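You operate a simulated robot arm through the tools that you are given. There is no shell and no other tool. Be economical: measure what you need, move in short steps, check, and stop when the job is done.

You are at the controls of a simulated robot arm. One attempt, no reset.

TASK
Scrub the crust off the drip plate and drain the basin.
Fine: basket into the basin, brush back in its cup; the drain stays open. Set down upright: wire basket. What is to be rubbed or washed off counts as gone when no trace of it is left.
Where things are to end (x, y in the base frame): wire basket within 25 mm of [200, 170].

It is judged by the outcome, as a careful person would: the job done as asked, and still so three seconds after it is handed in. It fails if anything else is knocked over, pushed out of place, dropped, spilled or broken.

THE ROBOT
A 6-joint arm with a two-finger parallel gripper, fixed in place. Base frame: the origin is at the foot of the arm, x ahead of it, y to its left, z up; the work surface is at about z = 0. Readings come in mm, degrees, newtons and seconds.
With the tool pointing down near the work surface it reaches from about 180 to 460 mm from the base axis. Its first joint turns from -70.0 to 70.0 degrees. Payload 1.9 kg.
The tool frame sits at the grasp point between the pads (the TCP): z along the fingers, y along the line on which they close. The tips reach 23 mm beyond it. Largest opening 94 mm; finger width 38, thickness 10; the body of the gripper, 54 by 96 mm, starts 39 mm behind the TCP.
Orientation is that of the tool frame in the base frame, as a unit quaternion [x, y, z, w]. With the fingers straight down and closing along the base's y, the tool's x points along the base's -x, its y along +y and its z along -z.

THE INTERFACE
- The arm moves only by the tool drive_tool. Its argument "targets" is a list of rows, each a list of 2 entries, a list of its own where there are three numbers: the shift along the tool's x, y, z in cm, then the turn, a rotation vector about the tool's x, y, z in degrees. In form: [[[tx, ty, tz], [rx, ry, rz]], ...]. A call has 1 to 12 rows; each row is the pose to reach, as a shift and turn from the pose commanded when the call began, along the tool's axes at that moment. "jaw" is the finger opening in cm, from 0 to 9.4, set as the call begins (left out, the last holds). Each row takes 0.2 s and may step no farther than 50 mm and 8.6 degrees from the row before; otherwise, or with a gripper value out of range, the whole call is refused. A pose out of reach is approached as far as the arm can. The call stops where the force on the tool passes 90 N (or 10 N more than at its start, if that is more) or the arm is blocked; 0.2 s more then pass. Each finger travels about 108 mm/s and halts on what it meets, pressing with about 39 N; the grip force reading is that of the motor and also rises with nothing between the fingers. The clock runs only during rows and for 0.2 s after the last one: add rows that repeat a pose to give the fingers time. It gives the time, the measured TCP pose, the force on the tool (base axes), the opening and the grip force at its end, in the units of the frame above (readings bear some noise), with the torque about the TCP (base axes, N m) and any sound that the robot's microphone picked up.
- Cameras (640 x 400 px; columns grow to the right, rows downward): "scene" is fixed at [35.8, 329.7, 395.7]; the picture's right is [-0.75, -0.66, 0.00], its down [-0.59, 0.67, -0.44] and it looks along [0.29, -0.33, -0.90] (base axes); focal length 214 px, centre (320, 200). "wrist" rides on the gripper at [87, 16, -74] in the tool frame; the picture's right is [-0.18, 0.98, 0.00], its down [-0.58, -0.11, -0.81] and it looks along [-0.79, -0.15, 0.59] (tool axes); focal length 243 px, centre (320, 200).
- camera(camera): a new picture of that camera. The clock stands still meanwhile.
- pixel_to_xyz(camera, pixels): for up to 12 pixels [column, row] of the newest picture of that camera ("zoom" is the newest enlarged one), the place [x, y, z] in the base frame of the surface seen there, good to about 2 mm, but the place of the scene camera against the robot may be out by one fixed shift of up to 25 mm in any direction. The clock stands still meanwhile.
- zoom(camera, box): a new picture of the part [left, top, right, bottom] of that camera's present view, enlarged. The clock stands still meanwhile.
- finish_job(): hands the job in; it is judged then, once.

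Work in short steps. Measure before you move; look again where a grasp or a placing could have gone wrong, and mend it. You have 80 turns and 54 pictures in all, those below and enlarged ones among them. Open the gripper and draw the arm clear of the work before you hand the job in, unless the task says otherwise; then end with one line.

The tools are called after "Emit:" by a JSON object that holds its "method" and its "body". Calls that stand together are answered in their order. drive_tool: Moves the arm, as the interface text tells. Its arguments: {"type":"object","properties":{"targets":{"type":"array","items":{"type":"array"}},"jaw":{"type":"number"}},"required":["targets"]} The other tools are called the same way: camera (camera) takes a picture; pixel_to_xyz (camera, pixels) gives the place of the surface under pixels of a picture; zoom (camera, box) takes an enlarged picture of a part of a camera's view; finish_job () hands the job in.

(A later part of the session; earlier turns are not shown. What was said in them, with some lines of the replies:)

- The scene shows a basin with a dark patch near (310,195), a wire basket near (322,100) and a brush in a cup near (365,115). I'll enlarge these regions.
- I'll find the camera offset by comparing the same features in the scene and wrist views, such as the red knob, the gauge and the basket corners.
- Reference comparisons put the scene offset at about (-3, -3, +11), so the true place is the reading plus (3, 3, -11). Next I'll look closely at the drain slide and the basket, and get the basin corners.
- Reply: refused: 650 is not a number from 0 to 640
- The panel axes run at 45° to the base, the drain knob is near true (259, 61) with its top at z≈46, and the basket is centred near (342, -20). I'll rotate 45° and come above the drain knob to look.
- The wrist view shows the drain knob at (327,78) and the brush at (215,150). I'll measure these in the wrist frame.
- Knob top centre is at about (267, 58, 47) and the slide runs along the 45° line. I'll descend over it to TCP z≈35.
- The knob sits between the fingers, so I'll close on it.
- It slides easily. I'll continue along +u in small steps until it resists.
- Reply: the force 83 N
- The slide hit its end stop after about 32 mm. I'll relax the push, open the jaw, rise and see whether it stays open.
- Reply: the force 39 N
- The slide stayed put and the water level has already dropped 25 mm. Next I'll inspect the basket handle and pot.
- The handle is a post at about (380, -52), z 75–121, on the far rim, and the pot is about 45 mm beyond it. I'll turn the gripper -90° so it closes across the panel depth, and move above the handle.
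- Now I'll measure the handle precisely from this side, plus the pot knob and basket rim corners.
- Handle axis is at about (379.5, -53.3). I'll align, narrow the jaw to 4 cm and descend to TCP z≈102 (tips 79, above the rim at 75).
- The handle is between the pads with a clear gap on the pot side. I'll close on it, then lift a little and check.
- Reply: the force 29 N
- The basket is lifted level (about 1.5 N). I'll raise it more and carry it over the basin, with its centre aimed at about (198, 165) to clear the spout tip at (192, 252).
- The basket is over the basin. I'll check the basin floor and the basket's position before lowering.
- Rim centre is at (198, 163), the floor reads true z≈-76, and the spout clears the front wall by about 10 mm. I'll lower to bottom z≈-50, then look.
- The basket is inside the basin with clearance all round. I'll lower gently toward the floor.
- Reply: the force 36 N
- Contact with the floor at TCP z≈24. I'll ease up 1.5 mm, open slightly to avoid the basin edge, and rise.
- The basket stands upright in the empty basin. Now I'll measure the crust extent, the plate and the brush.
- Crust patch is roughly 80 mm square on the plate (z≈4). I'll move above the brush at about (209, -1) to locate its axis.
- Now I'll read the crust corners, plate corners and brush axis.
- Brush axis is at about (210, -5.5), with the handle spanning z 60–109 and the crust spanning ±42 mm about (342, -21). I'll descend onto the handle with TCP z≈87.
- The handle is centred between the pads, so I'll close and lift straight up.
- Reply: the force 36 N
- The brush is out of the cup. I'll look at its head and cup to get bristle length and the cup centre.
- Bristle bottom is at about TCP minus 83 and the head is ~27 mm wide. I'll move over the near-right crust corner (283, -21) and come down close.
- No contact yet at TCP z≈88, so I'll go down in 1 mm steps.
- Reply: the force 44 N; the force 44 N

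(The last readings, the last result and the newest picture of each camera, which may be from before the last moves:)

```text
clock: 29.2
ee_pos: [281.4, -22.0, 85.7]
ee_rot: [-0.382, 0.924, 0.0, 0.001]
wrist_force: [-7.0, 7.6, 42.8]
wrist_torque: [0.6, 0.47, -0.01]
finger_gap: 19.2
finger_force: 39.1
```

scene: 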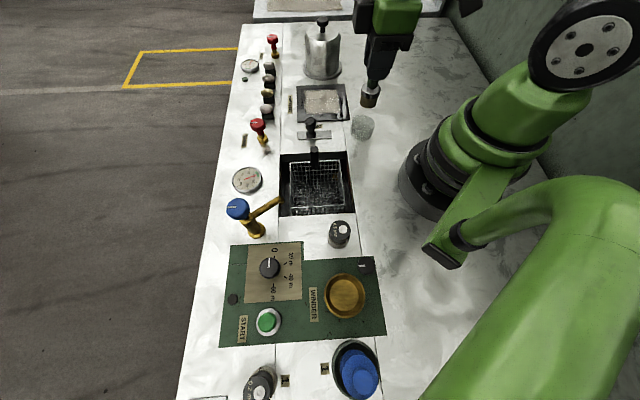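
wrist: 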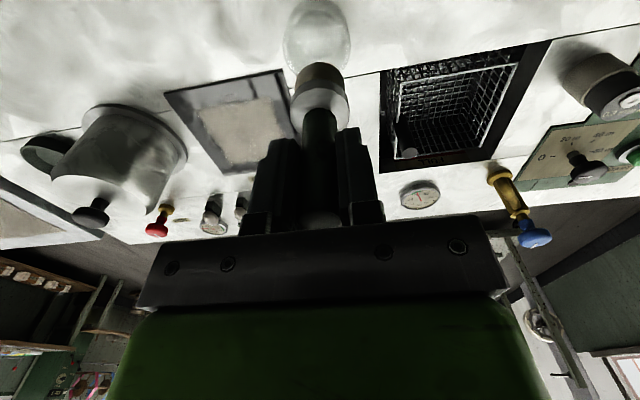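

Firm contact (~42 N). I'll ease 1 mm and do the first stroke and the return on the next lane.

Emit:
{"method": "drive_tool", "body": {"targets": [[[0, 0, -0.1], [0, 0, 0]], [[-2.1, 0, -0.1], [0, 0, 0]], [[-4.2, 0, -0.1], [0, 0, 0]], [[-6.3, 0, -0.1], [0, 0, 0]], [[-8.4, 0, -0.1], [0, 0, 0]], [[-8.4, -1.2, -0.1], [0, 0, 0]], [[-6.3, -1.2, -0.1], [0, 0, 0]], [[-4.2, -1.2, -0.1], [0, 0, 0]], [[-2.1, -1.2, -0.1], [0, 0, 0]], [[0, -1.2, -0.1], [0, 0, 0]]]}}

Emit:
{"method": "zoom", "body": {"camera": "scene", "box": [280, 60, 380, 130]}}

```text
clock: 31.4
ee_pos: [290.4, -27.6, 86.5]
ee_rot: [-0.382, 0.924, 0.0, 0.001]
wrist_force: [-0.1, 0.3, -1.4]
wrist_torque: [0.01, 0.03, 0.01]
finger_gap: 19.3
finger_force: 39.1
```

```text
5.71 times, centred on (330, 95) of scene
```

zoom: 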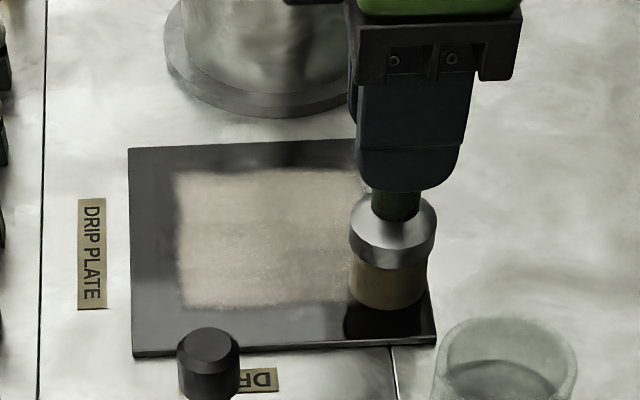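

Contact was lost (force ~0), so I'll lower until light pressure returns, then stroke.

Emit:
{"method": "drive_tool", "body": {"targets": [[[0, 0, 0.1], [0, 0, 0]]]}}

Emit:
{"method": "drive_tool", "body": {"targets": [[[0, 0, 0.05], [0, 0, 0]]]}}

```text
clock: 31.8
ee_pos: [290.0, -28.8, 86.3]
ee_rot: [-0.382, 0.924, 0.0, 0.001]
wrist_force: [-0.2, -0.9, 2.4]
wrist_torque: [-0.02, -0.06, 0.03]
finger_gap: 19.1
finger_force: 38.9
```

```text
clock: 32.2
ee_pos: [290.4, -30.1, 85.3]
ee_rot: [-0.381, 0.924, 0.0, 0.001]
wrist_force: [-8.6, -0.1, 30.4]
wrist_torque: [0.07, 0.64, 0.02]
finger_gap: 19.2
finger_force: 38.3
```

About 30 N now. I'll scrub out along this lane, back along the outer lane, and out along the next.

Emit:
{"method": "drive_tool", "body": {"targets": [[[-2.8, 0, 0], [0, 0, 0]], [[-5.6, 0, 0], [0, 0, 0]], [[-8.5, 0, 0], [0, 0, 0]], [[-8.5, 1.2, 0], [0, 0, 0]], [[-5.6, 1.2, 0], [0, 0, 0]], [[-2.8, 1.2, 0], [0, 0, 0]], [[0, 1.2, 0], [0, 0, 0]], [[0, -1.2, 0], [0, 0, 0]], [[-2.8, -1.2, 0], [0, 0, 0]], [[-5.6, -1.2, 0], [0, 0, 0]], [[-8.5, -1.2, 0], [0, 0, 0]], [[-8.5, -2.4, 0], [0, 0, 0]]]}}

Emit:
{"method": "zoom", "body": {"camera": "scene", "box": [280, 60, 380, 130]}}

```text
clock: 34.8
ee_pos: [365.3, 13.1, 85.0]
ee_rot: [-0.381, 0.924, 0.0, 0.0]
wrist_force: [0.6, 0.6, 0.3]
wrist_torque: [0.03, 0.03, -0.04]
finger_gap: 19.0
finger_force: 39.3
```

```text
5.71 times, centred on (330, 95) of scene
```

zoom: 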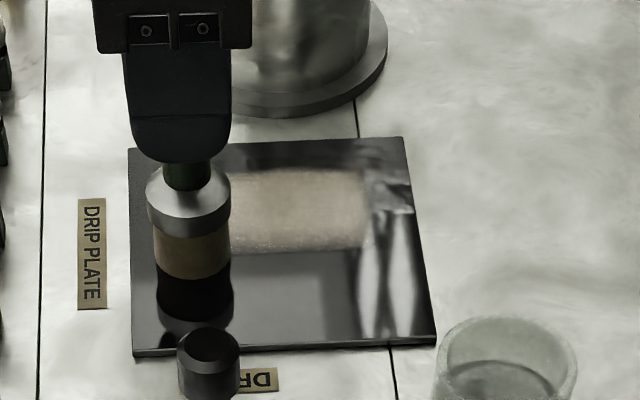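

The scrubbed lanes are clean. I'll press down again (force is back near 0) and do the next lanes.

Emit:
{"method": "drive_tool", "body": {"targets": [[[0, 0, 0.12], [0, 0, 0]]]}}

Emit:
{"method": "drive_tool", "body": {"targets": [[[2.8, 0, 0.01], [0, 0, 0]], [[5.6, 0, 0.02], [0, 0, 0]], [[8.5, 0, 0.03], [0, 0, 0]], [[8.5, -1.2, 0.04], [0, 0, 0]], [[5.6, -1.2, 0.05], [0, 0, 0]], [[2.8, -1.2, 0.06], [0, 0, 0]], [[0, -1.2, 0.07], [0, 0, 0]], [[0, -2.4, 0.08], [0, 0, 0]], [[2.8, -2.4, 0.09], [0, 0, 0]], [[5.6, -2.4, 0.1], [0, 0, 0]], [[8.5, -2.4, 0.11], [0, 0, 0]]]}}

Emit:
{"method": "zoom", "body": {"camera": "scene", "box": [280, 60, 380, 130]}}

```text
clock: 35.2
ee_pos: [367.5, 12.4, 84.9]
ee_rot: [-0.381, 0.924, 0.0, 0.001]
wrist_force: [-9.7, -3.7, 25.4]
wrist_torque: [0.01, 0.57, 0.02]
finger_gap: 19.2
finger_force: 38.9
```

```text
clock: 37.6
ee_pos: [322.3, -62.9, 82.8]
ee_rot: [-0.382, 0.924, 0.0, 0.0]
wrist_force: [0.9, 0.4, -0.2]
wrist_torque: [0.01, -0.02, 0.01]
finger_gap: 19.4
finger_force: 38.9
```

```text
5.71 times, centred on (330, 95) of scene
```

zoom: 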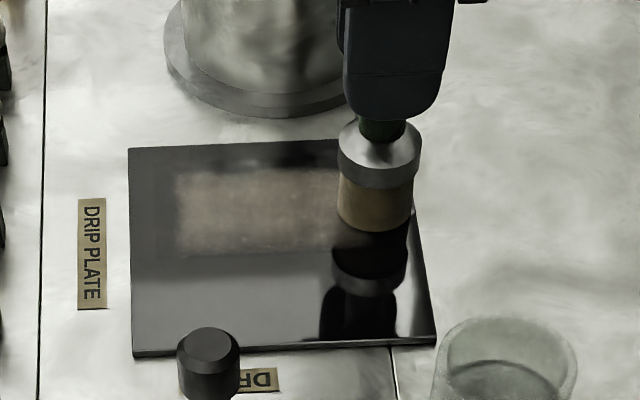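

The middle lanes have faded but not gone. I'll press again and continue with more passes over these lanes.

Emit:
{"method": "drive_tool", "body": {"targets": [[[0, 0, 0.12], [0, 0, 0]]]}}

Emit:
{"method": "drive_tool", "body": {"targets": [[[-2.8, 0, 0.01], [0, 0, 0]], [[-5.6, 0, 0.03], [0, 0, 0]], [[-8.5, 0, 0.05], [0, 0, 0]], [[-8.5, -1.2, 0.05], [0, 0, 0]], [[-5.6, -1.2, 0.07], [0, 0, 0]], [[-2.8, -1.2, 0.09], [0, 0, 0]], [[0, -1.2, 0.1], [0, 0, 0]], [[0, -2.4, 0.1], [0, 0, 0]], [[-2.8, -2.4, 0.11], [0, 0, 0]], [[-5.6, -2.4, 0.13], [0, 0, 0]], [[-8.5, -2.4, 0.15], [0, 0, 0]]]}}

Emit:
{"method": "drive_tool", "body": {"targets": [[[0, 0, 0.12], [0, 0, 0]]]}}

```text
clock: 38.0
ee_pos: [323.9, -63.6, 82.8]
ee_rot: [-0.382, 0.924, 0.001, 0.001]
wrist_force: [0.0, -0.6, -1.0]
wrist_torque: [-0.03, -0.01, 0.0]
finger_gap: 19.3
finger_force: 39.3
```

```text
clock: 40.4
ee_pos: [401.7, -21.3, 80.6]
ee_rot: [-0.382, 0.924, -0.001, 0.0]
wrist_force: [-7.2, -8.2, 28.2]
wrist_torque: [-0.71, 0.58, 0.05]
finger_gap: 19.5
finger_force: 39.2
```

```text
clock: 40.8
ee_pos: [403.0, -21.1, 79.6]
ee_rot: [-0.382, 0.924, 0.0, 0.002]
wrist_force: [-7.9, -8.2, 36.5]
wrist_torque: [-0.4, 0.42, -0.04]
finger_gap: 19.7
finger_force: 39.5
```

Good pressure (36 N) at the far-left corner. I'll work back over lanes 42, 30, 18 with slight constant lowering.

Emit:
{"method": "drive_tool", "body": {"targets": [[[2.8, 0, 0], [0, 0, 0]], [[5.6, 0, 0], [0, 0, 0]], [[8.5, 0, 0], [0, 0, 0]], [[8.5, 1.2, 0], [0, 0, 0]], [[5.6, 1.2, 0], [0, 0, 0]], [[2.8, 1.2, 0], [0, 0, 0]], [[0, 1.2, 0], [0, 0, 0]], [[0, 2.4, 0], [0, 0, 0]], [[2.8, 2.4, 0], [0, 0, 0]], [[5.6, 2.4, 0], [0, 0, 0]], [[8.5, 2.4, 0], [0, 0, 0]], [[8.5, 3.6, 0], [0, 0, 0]]]}}

Emit:
{"method": "zoom", "body": {"camera": "scene", "box": [280, 60, 380, 130]}}

```text
clock: 43.4
ee_pos: [315.0, -55.4, 79.0]
ee_rot: [-0.381, 0.924, 0.001, 0.0]
wrist_force: [0.0, 0.4, -1.1]
wrist_torque: [-0.01, 0.01, -0.02]
finger_gap: 19.3
finger_force: 39.4
```

```text
5.71 times, centred on (330, 95) of scene
```

zoom: 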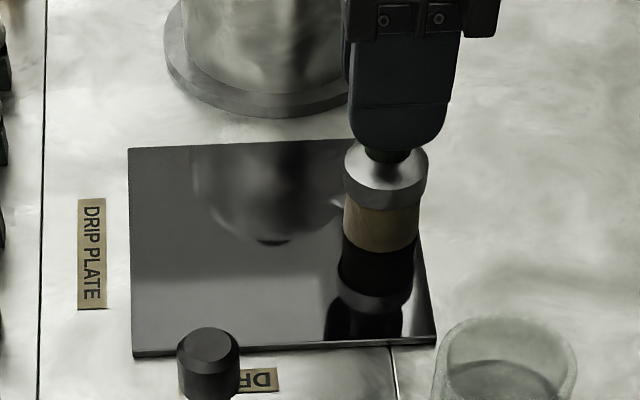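

The plate looks mirror-clean. I'll lift the brush and check the area it hid, and its tilt.

Emit:
{"method": "drive_tool", "body": {"targets": [[[0, 0, -3], [0, 0, 0]], [[0, 0, -6], [0, 0, 0]], [[0, 0, -9], [0, 0, 0]], [[2, 2, -9], [0, 0, 0]], [[4, 4, -9], [0, 0, 0]], [[4, 4, -9], [0, 0, 0]]]}}

Emit:
{"method": "camera", "body": {"camera": "wrist"}}

Emit:
{"method": "zoom", "body": {"camera": "scene", "box": [280, 60, 400, 140]}}

```text
clock: 44.8
ee_pos: [258.2, -54.4, 167.1]
ee_rot: [-0.382, 0.924, 0.001, 0.0]
wrist_force: [-1.0, -0.4, -0.8]
wrist_torque: [-0.01, -0.02, 0.0]
finger_gap: 19.3
finger_force: 38.7
```

```text
13 pictures are left
```

wrist: 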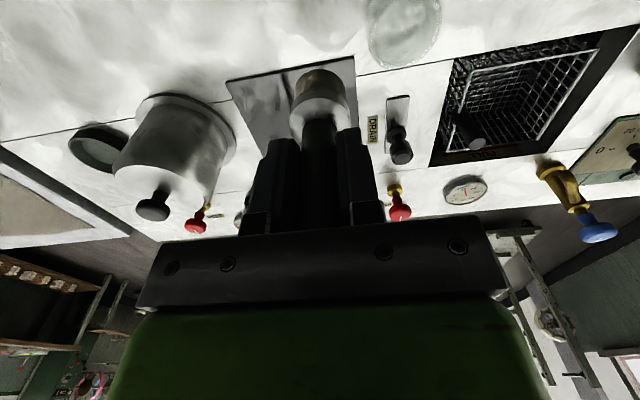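

```text
5.00 times, centred on (340, 100) of scene
```

zoom: 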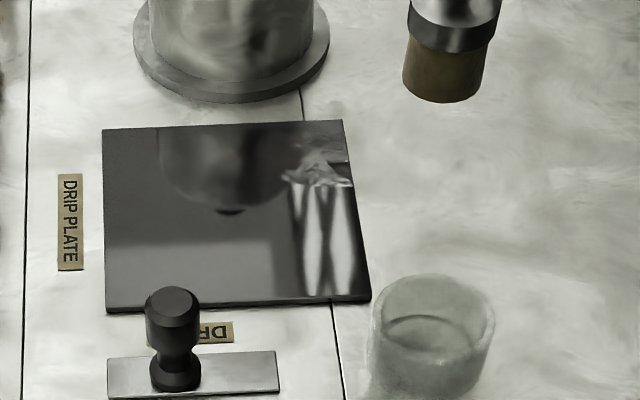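

The plate looks clean; I'll take one close enlargement for faint traces and find the cup's centre.

Emit:
{"method": "zoom", "body": {"camera": "scene", "box": [296, 80, 352, 124]}}

Emit:
{"method": "zoom", "body": {"camera": "wrist", "box": [220, 0, 460, 150]}}

Emit:
{"method": "pixel_to_xyz", "body": {"camera": "wrist", "pixels": [[371, 35], [437, 35], [405, 63], [405, 20], [340, 95], [300, 105], [322, 72], [295, 85], [348, 85]]}}

```text
9.09 times, centred on (324, 102) of scene
```

zoom: 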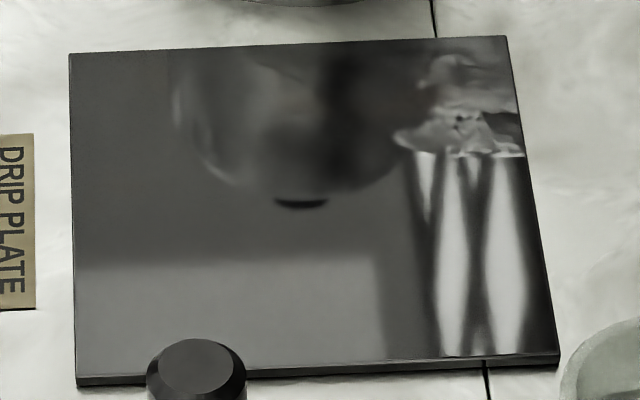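

```text
2.67 times, centred on (340, 75) of wrist
```

zoom: 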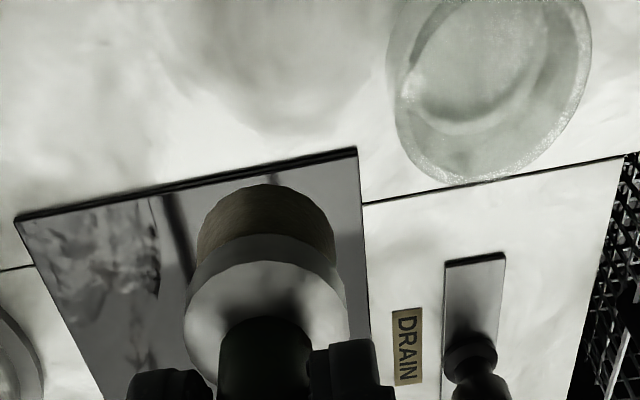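

```text
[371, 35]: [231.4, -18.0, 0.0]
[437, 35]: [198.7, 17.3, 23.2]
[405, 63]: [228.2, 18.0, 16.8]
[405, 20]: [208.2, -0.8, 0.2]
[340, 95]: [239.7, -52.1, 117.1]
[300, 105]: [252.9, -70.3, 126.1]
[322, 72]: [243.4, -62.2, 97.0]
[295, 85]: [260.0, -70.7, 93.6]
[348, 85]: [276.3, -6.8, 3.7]
```

Only reflections remain on the plate. I'll carry the brush back above its cup at (210.5, -5.4) and lower it partway.

Emit:
{"method": "drive_tool", "body": {"targets": [[[0, 1.7, 0], [0, 0, 0]], [[0, 3.4, 0], [0, 0, 0]], [[-0.09, 5.1, 0], [0, 0, 0]], [[-0.09, 6.84, 0], [0, 0, 0]], [[-0.09, 6.84, 0], [0, 0, 0]], [[-0.09, 6.84, 2], [0, 0, 0]], [[-0.09, 6.84, 4], [0, 0, 0]]]}}

Emit:
{"method": "zoom", "body": {"camera": "scene", "box": [330, 80, 400, 150]}}

Emit:
{"method": "zoom", "body": {"camera": "wrist", "box": [240, 0, 400, 130]}}

```text
clock: 46.4
ee_pos: [212.8, -6.3, 128.0]
ee_rot: [-0.38, 0.925, 0.0, 0.001]
wrist_force: [0.9, 0.1, -0.8]
wrist_torque: [0.01, 0.0, -0.01]
finger_gap: 19.4
finger_force: 38.7
```

```text
5.71 times, centred on (365, 115) of scene
```

zoom: 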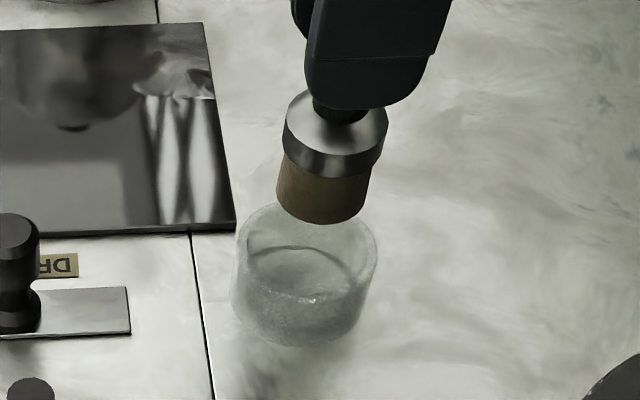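

```text
3.08 times, centred on (320, 65) of wrist
```

zoom: 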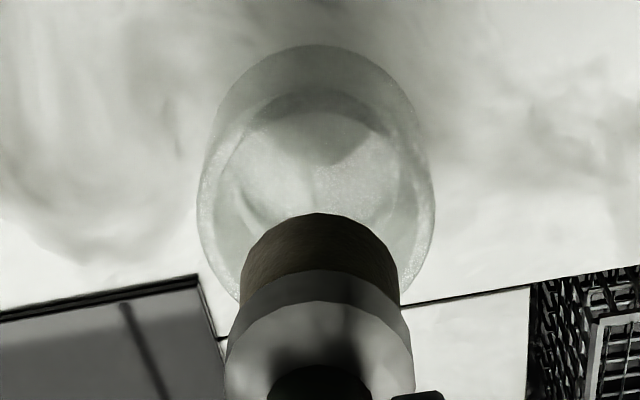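

The brush lines up with the cup in both views. I'll lower it toward the bottom.

Emit:
{"method": "drive_tool", "body": {"targets": [[[0.1, 0.1, 1.5], [0, 0, 0]], [[0.1, 0.1, 3], [0, 0, 0]], [[0.1, 0.1, 4], [0, 0, 0]], [[0.1, 0.1, 4.4], [0, 0, 0]]]}}

Emit:
{"method": "drive_tool", "body": {"targets": [[[0, 0, 0.15], [0, 0, 0]], [[0, 0, 0.3], [0, 0, 0]]]}}

```text
clock: 47.4
ee_pos: [210.9, -4.0, 84.5]
ee_rot: [-0.382, 0.924, 0.0, 0.0]
wrist_force: [0.7, 0.1, -0.7]
wrist_torque: [0.01, 0.01, 0.03]
finger_gap: 19.3
finger_force: 38.7
```

```text
clock: 48.0
ee_pos: [211.3, -4.5, 81.7]
ee_rot: [-0.382, 0.924, 0.001, 0.001]
wrist_force: [0.0, -0.3, -0.8]
wrist_torque: [0.0, 0.0, 0.01]
finger_gap: 19.2
finger_force: 39.2
```

No contact yet, so I'll continue down in small steps.

Emit:
{"method": "drive_tool", "body": {"targets": [[[0, 0, 0.12], [0, 0, 0]], [[0, 0, 0.24], [0, 0, 0]]]}}

Emit:
{"method": "drive_tool", "body": {"targets": [[[0, 0, 0.1], [0, 0, 0]]]}}

```text
clock: 48.6
ee_pos: [209.8, -6.4, 78.6]
ee_rot: [-0.382, 0.924, 0.0, 0.0]
wrist_force: [0.3, 0.1, -0.5]
wrist_torque: [0.02, 0.0, 0.01]
finger_gap: 19.0
finger_force: 39.0
```

```text
clock: 49.0
ee_pos: [210.5, -4.7, 77.8]
ee_rot: [-0.382, 0.924, 0.0, 0.0]
wrist_force: [-3.4, -2.0, 12.4]
wrist_torque: [-0.02, 0.03, 0.03]
finger_gap: 19.3
finger_force: 38.7
```

The brush touches the cup bottom (12 N). I'll open the jaw and rise straight up.

Emit:
{"method": "drive_tool", "body": {"targets": [[[0, 0, 0], [0, 0, 0]], [[0, 0, 0], [0, 0, 0]], [[0, 0, -3], [0, 0, 0]], [[0, 0, -6], [0, 0, 0]], [[0, 0, -9], [0, 0, 0]], [[0, 0, -13], [0, 0, 0]], [[0, 0, -17], [0, 0, 0]]], "jaw": 5}}

Emit:
{"method": "camera", "body": {"camera": "scene"}}

Emit:
{"method": "zoom", "body": {"camera": "scene", "box": [280, 70, 400, 145]}}

Emit:
{"method": "zoom", "body": {"camera": "scene", "box": [260, 140, 370, 225]}}

Emit:
{"method": "pixel_to_xyz", "body": {"camera": "scene", "pixels": [[287, 162], [340, 160], [293, 205], [350, 206], [286, 190], [344, 170]]}}

```text
clock: 50.6
ee_pos: [209.9, -4.2, 248.3]
ee_rot: [-0.382, 0.924, 0.0, 0.001]
wrist_force: [-0.6, -0.5, -0.1]
wrist_torque: [0.07, 0.02, 0.02]
finger_gap: 50.2
finger_force: 0.1
```

```text
7 pictures are left
```

scene: 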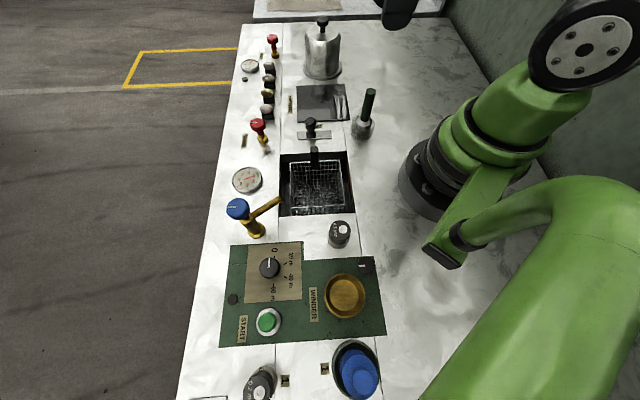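

```text
5.33 times, centred on (340, 108) of scene
```

zoom: 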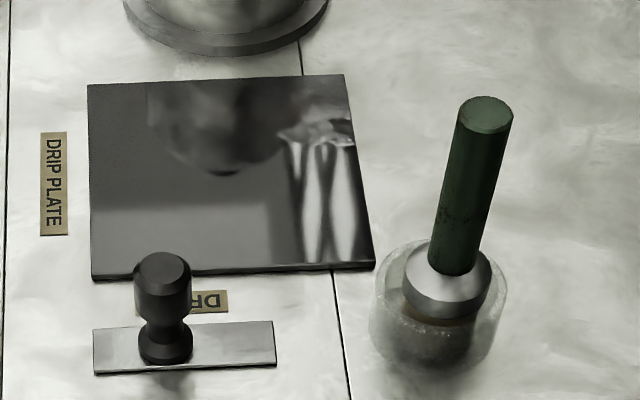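

```text
4.71 times, centred on (315, 182) of scene
```

zoom: 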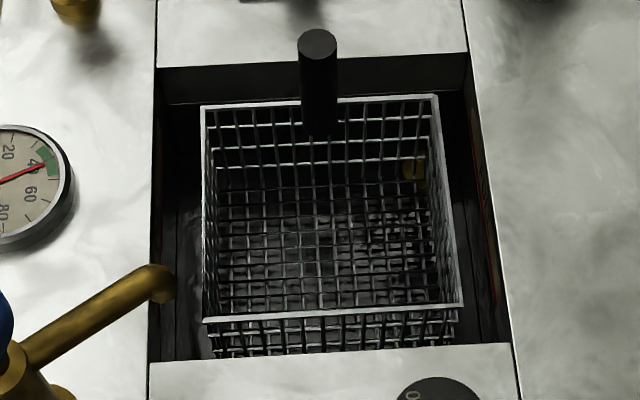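

```text
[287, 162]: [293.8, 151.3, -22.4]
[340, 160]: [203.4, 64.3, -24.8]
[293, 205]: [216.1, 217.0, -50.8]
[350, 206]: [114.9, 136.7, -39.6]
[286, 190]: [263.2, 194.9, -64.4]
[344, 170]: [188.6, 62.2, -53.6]
```

Everything checks out: the plate is clean, the drain knob is at its open stop, and the basin floor reading is stable. The basket stands upright at about (198, 164), the brush is in its cup, and the arm is clear with the gripper open. Handing in.

Emit:
{"method": "finish_job", "body": {}}

```text
The job is handed in.
```

I scrubbed the drip plate clean and drained the basin, with the drain left open. The wire basket stands upright in the basin at about (198, 164), and the brush is back in its cup.
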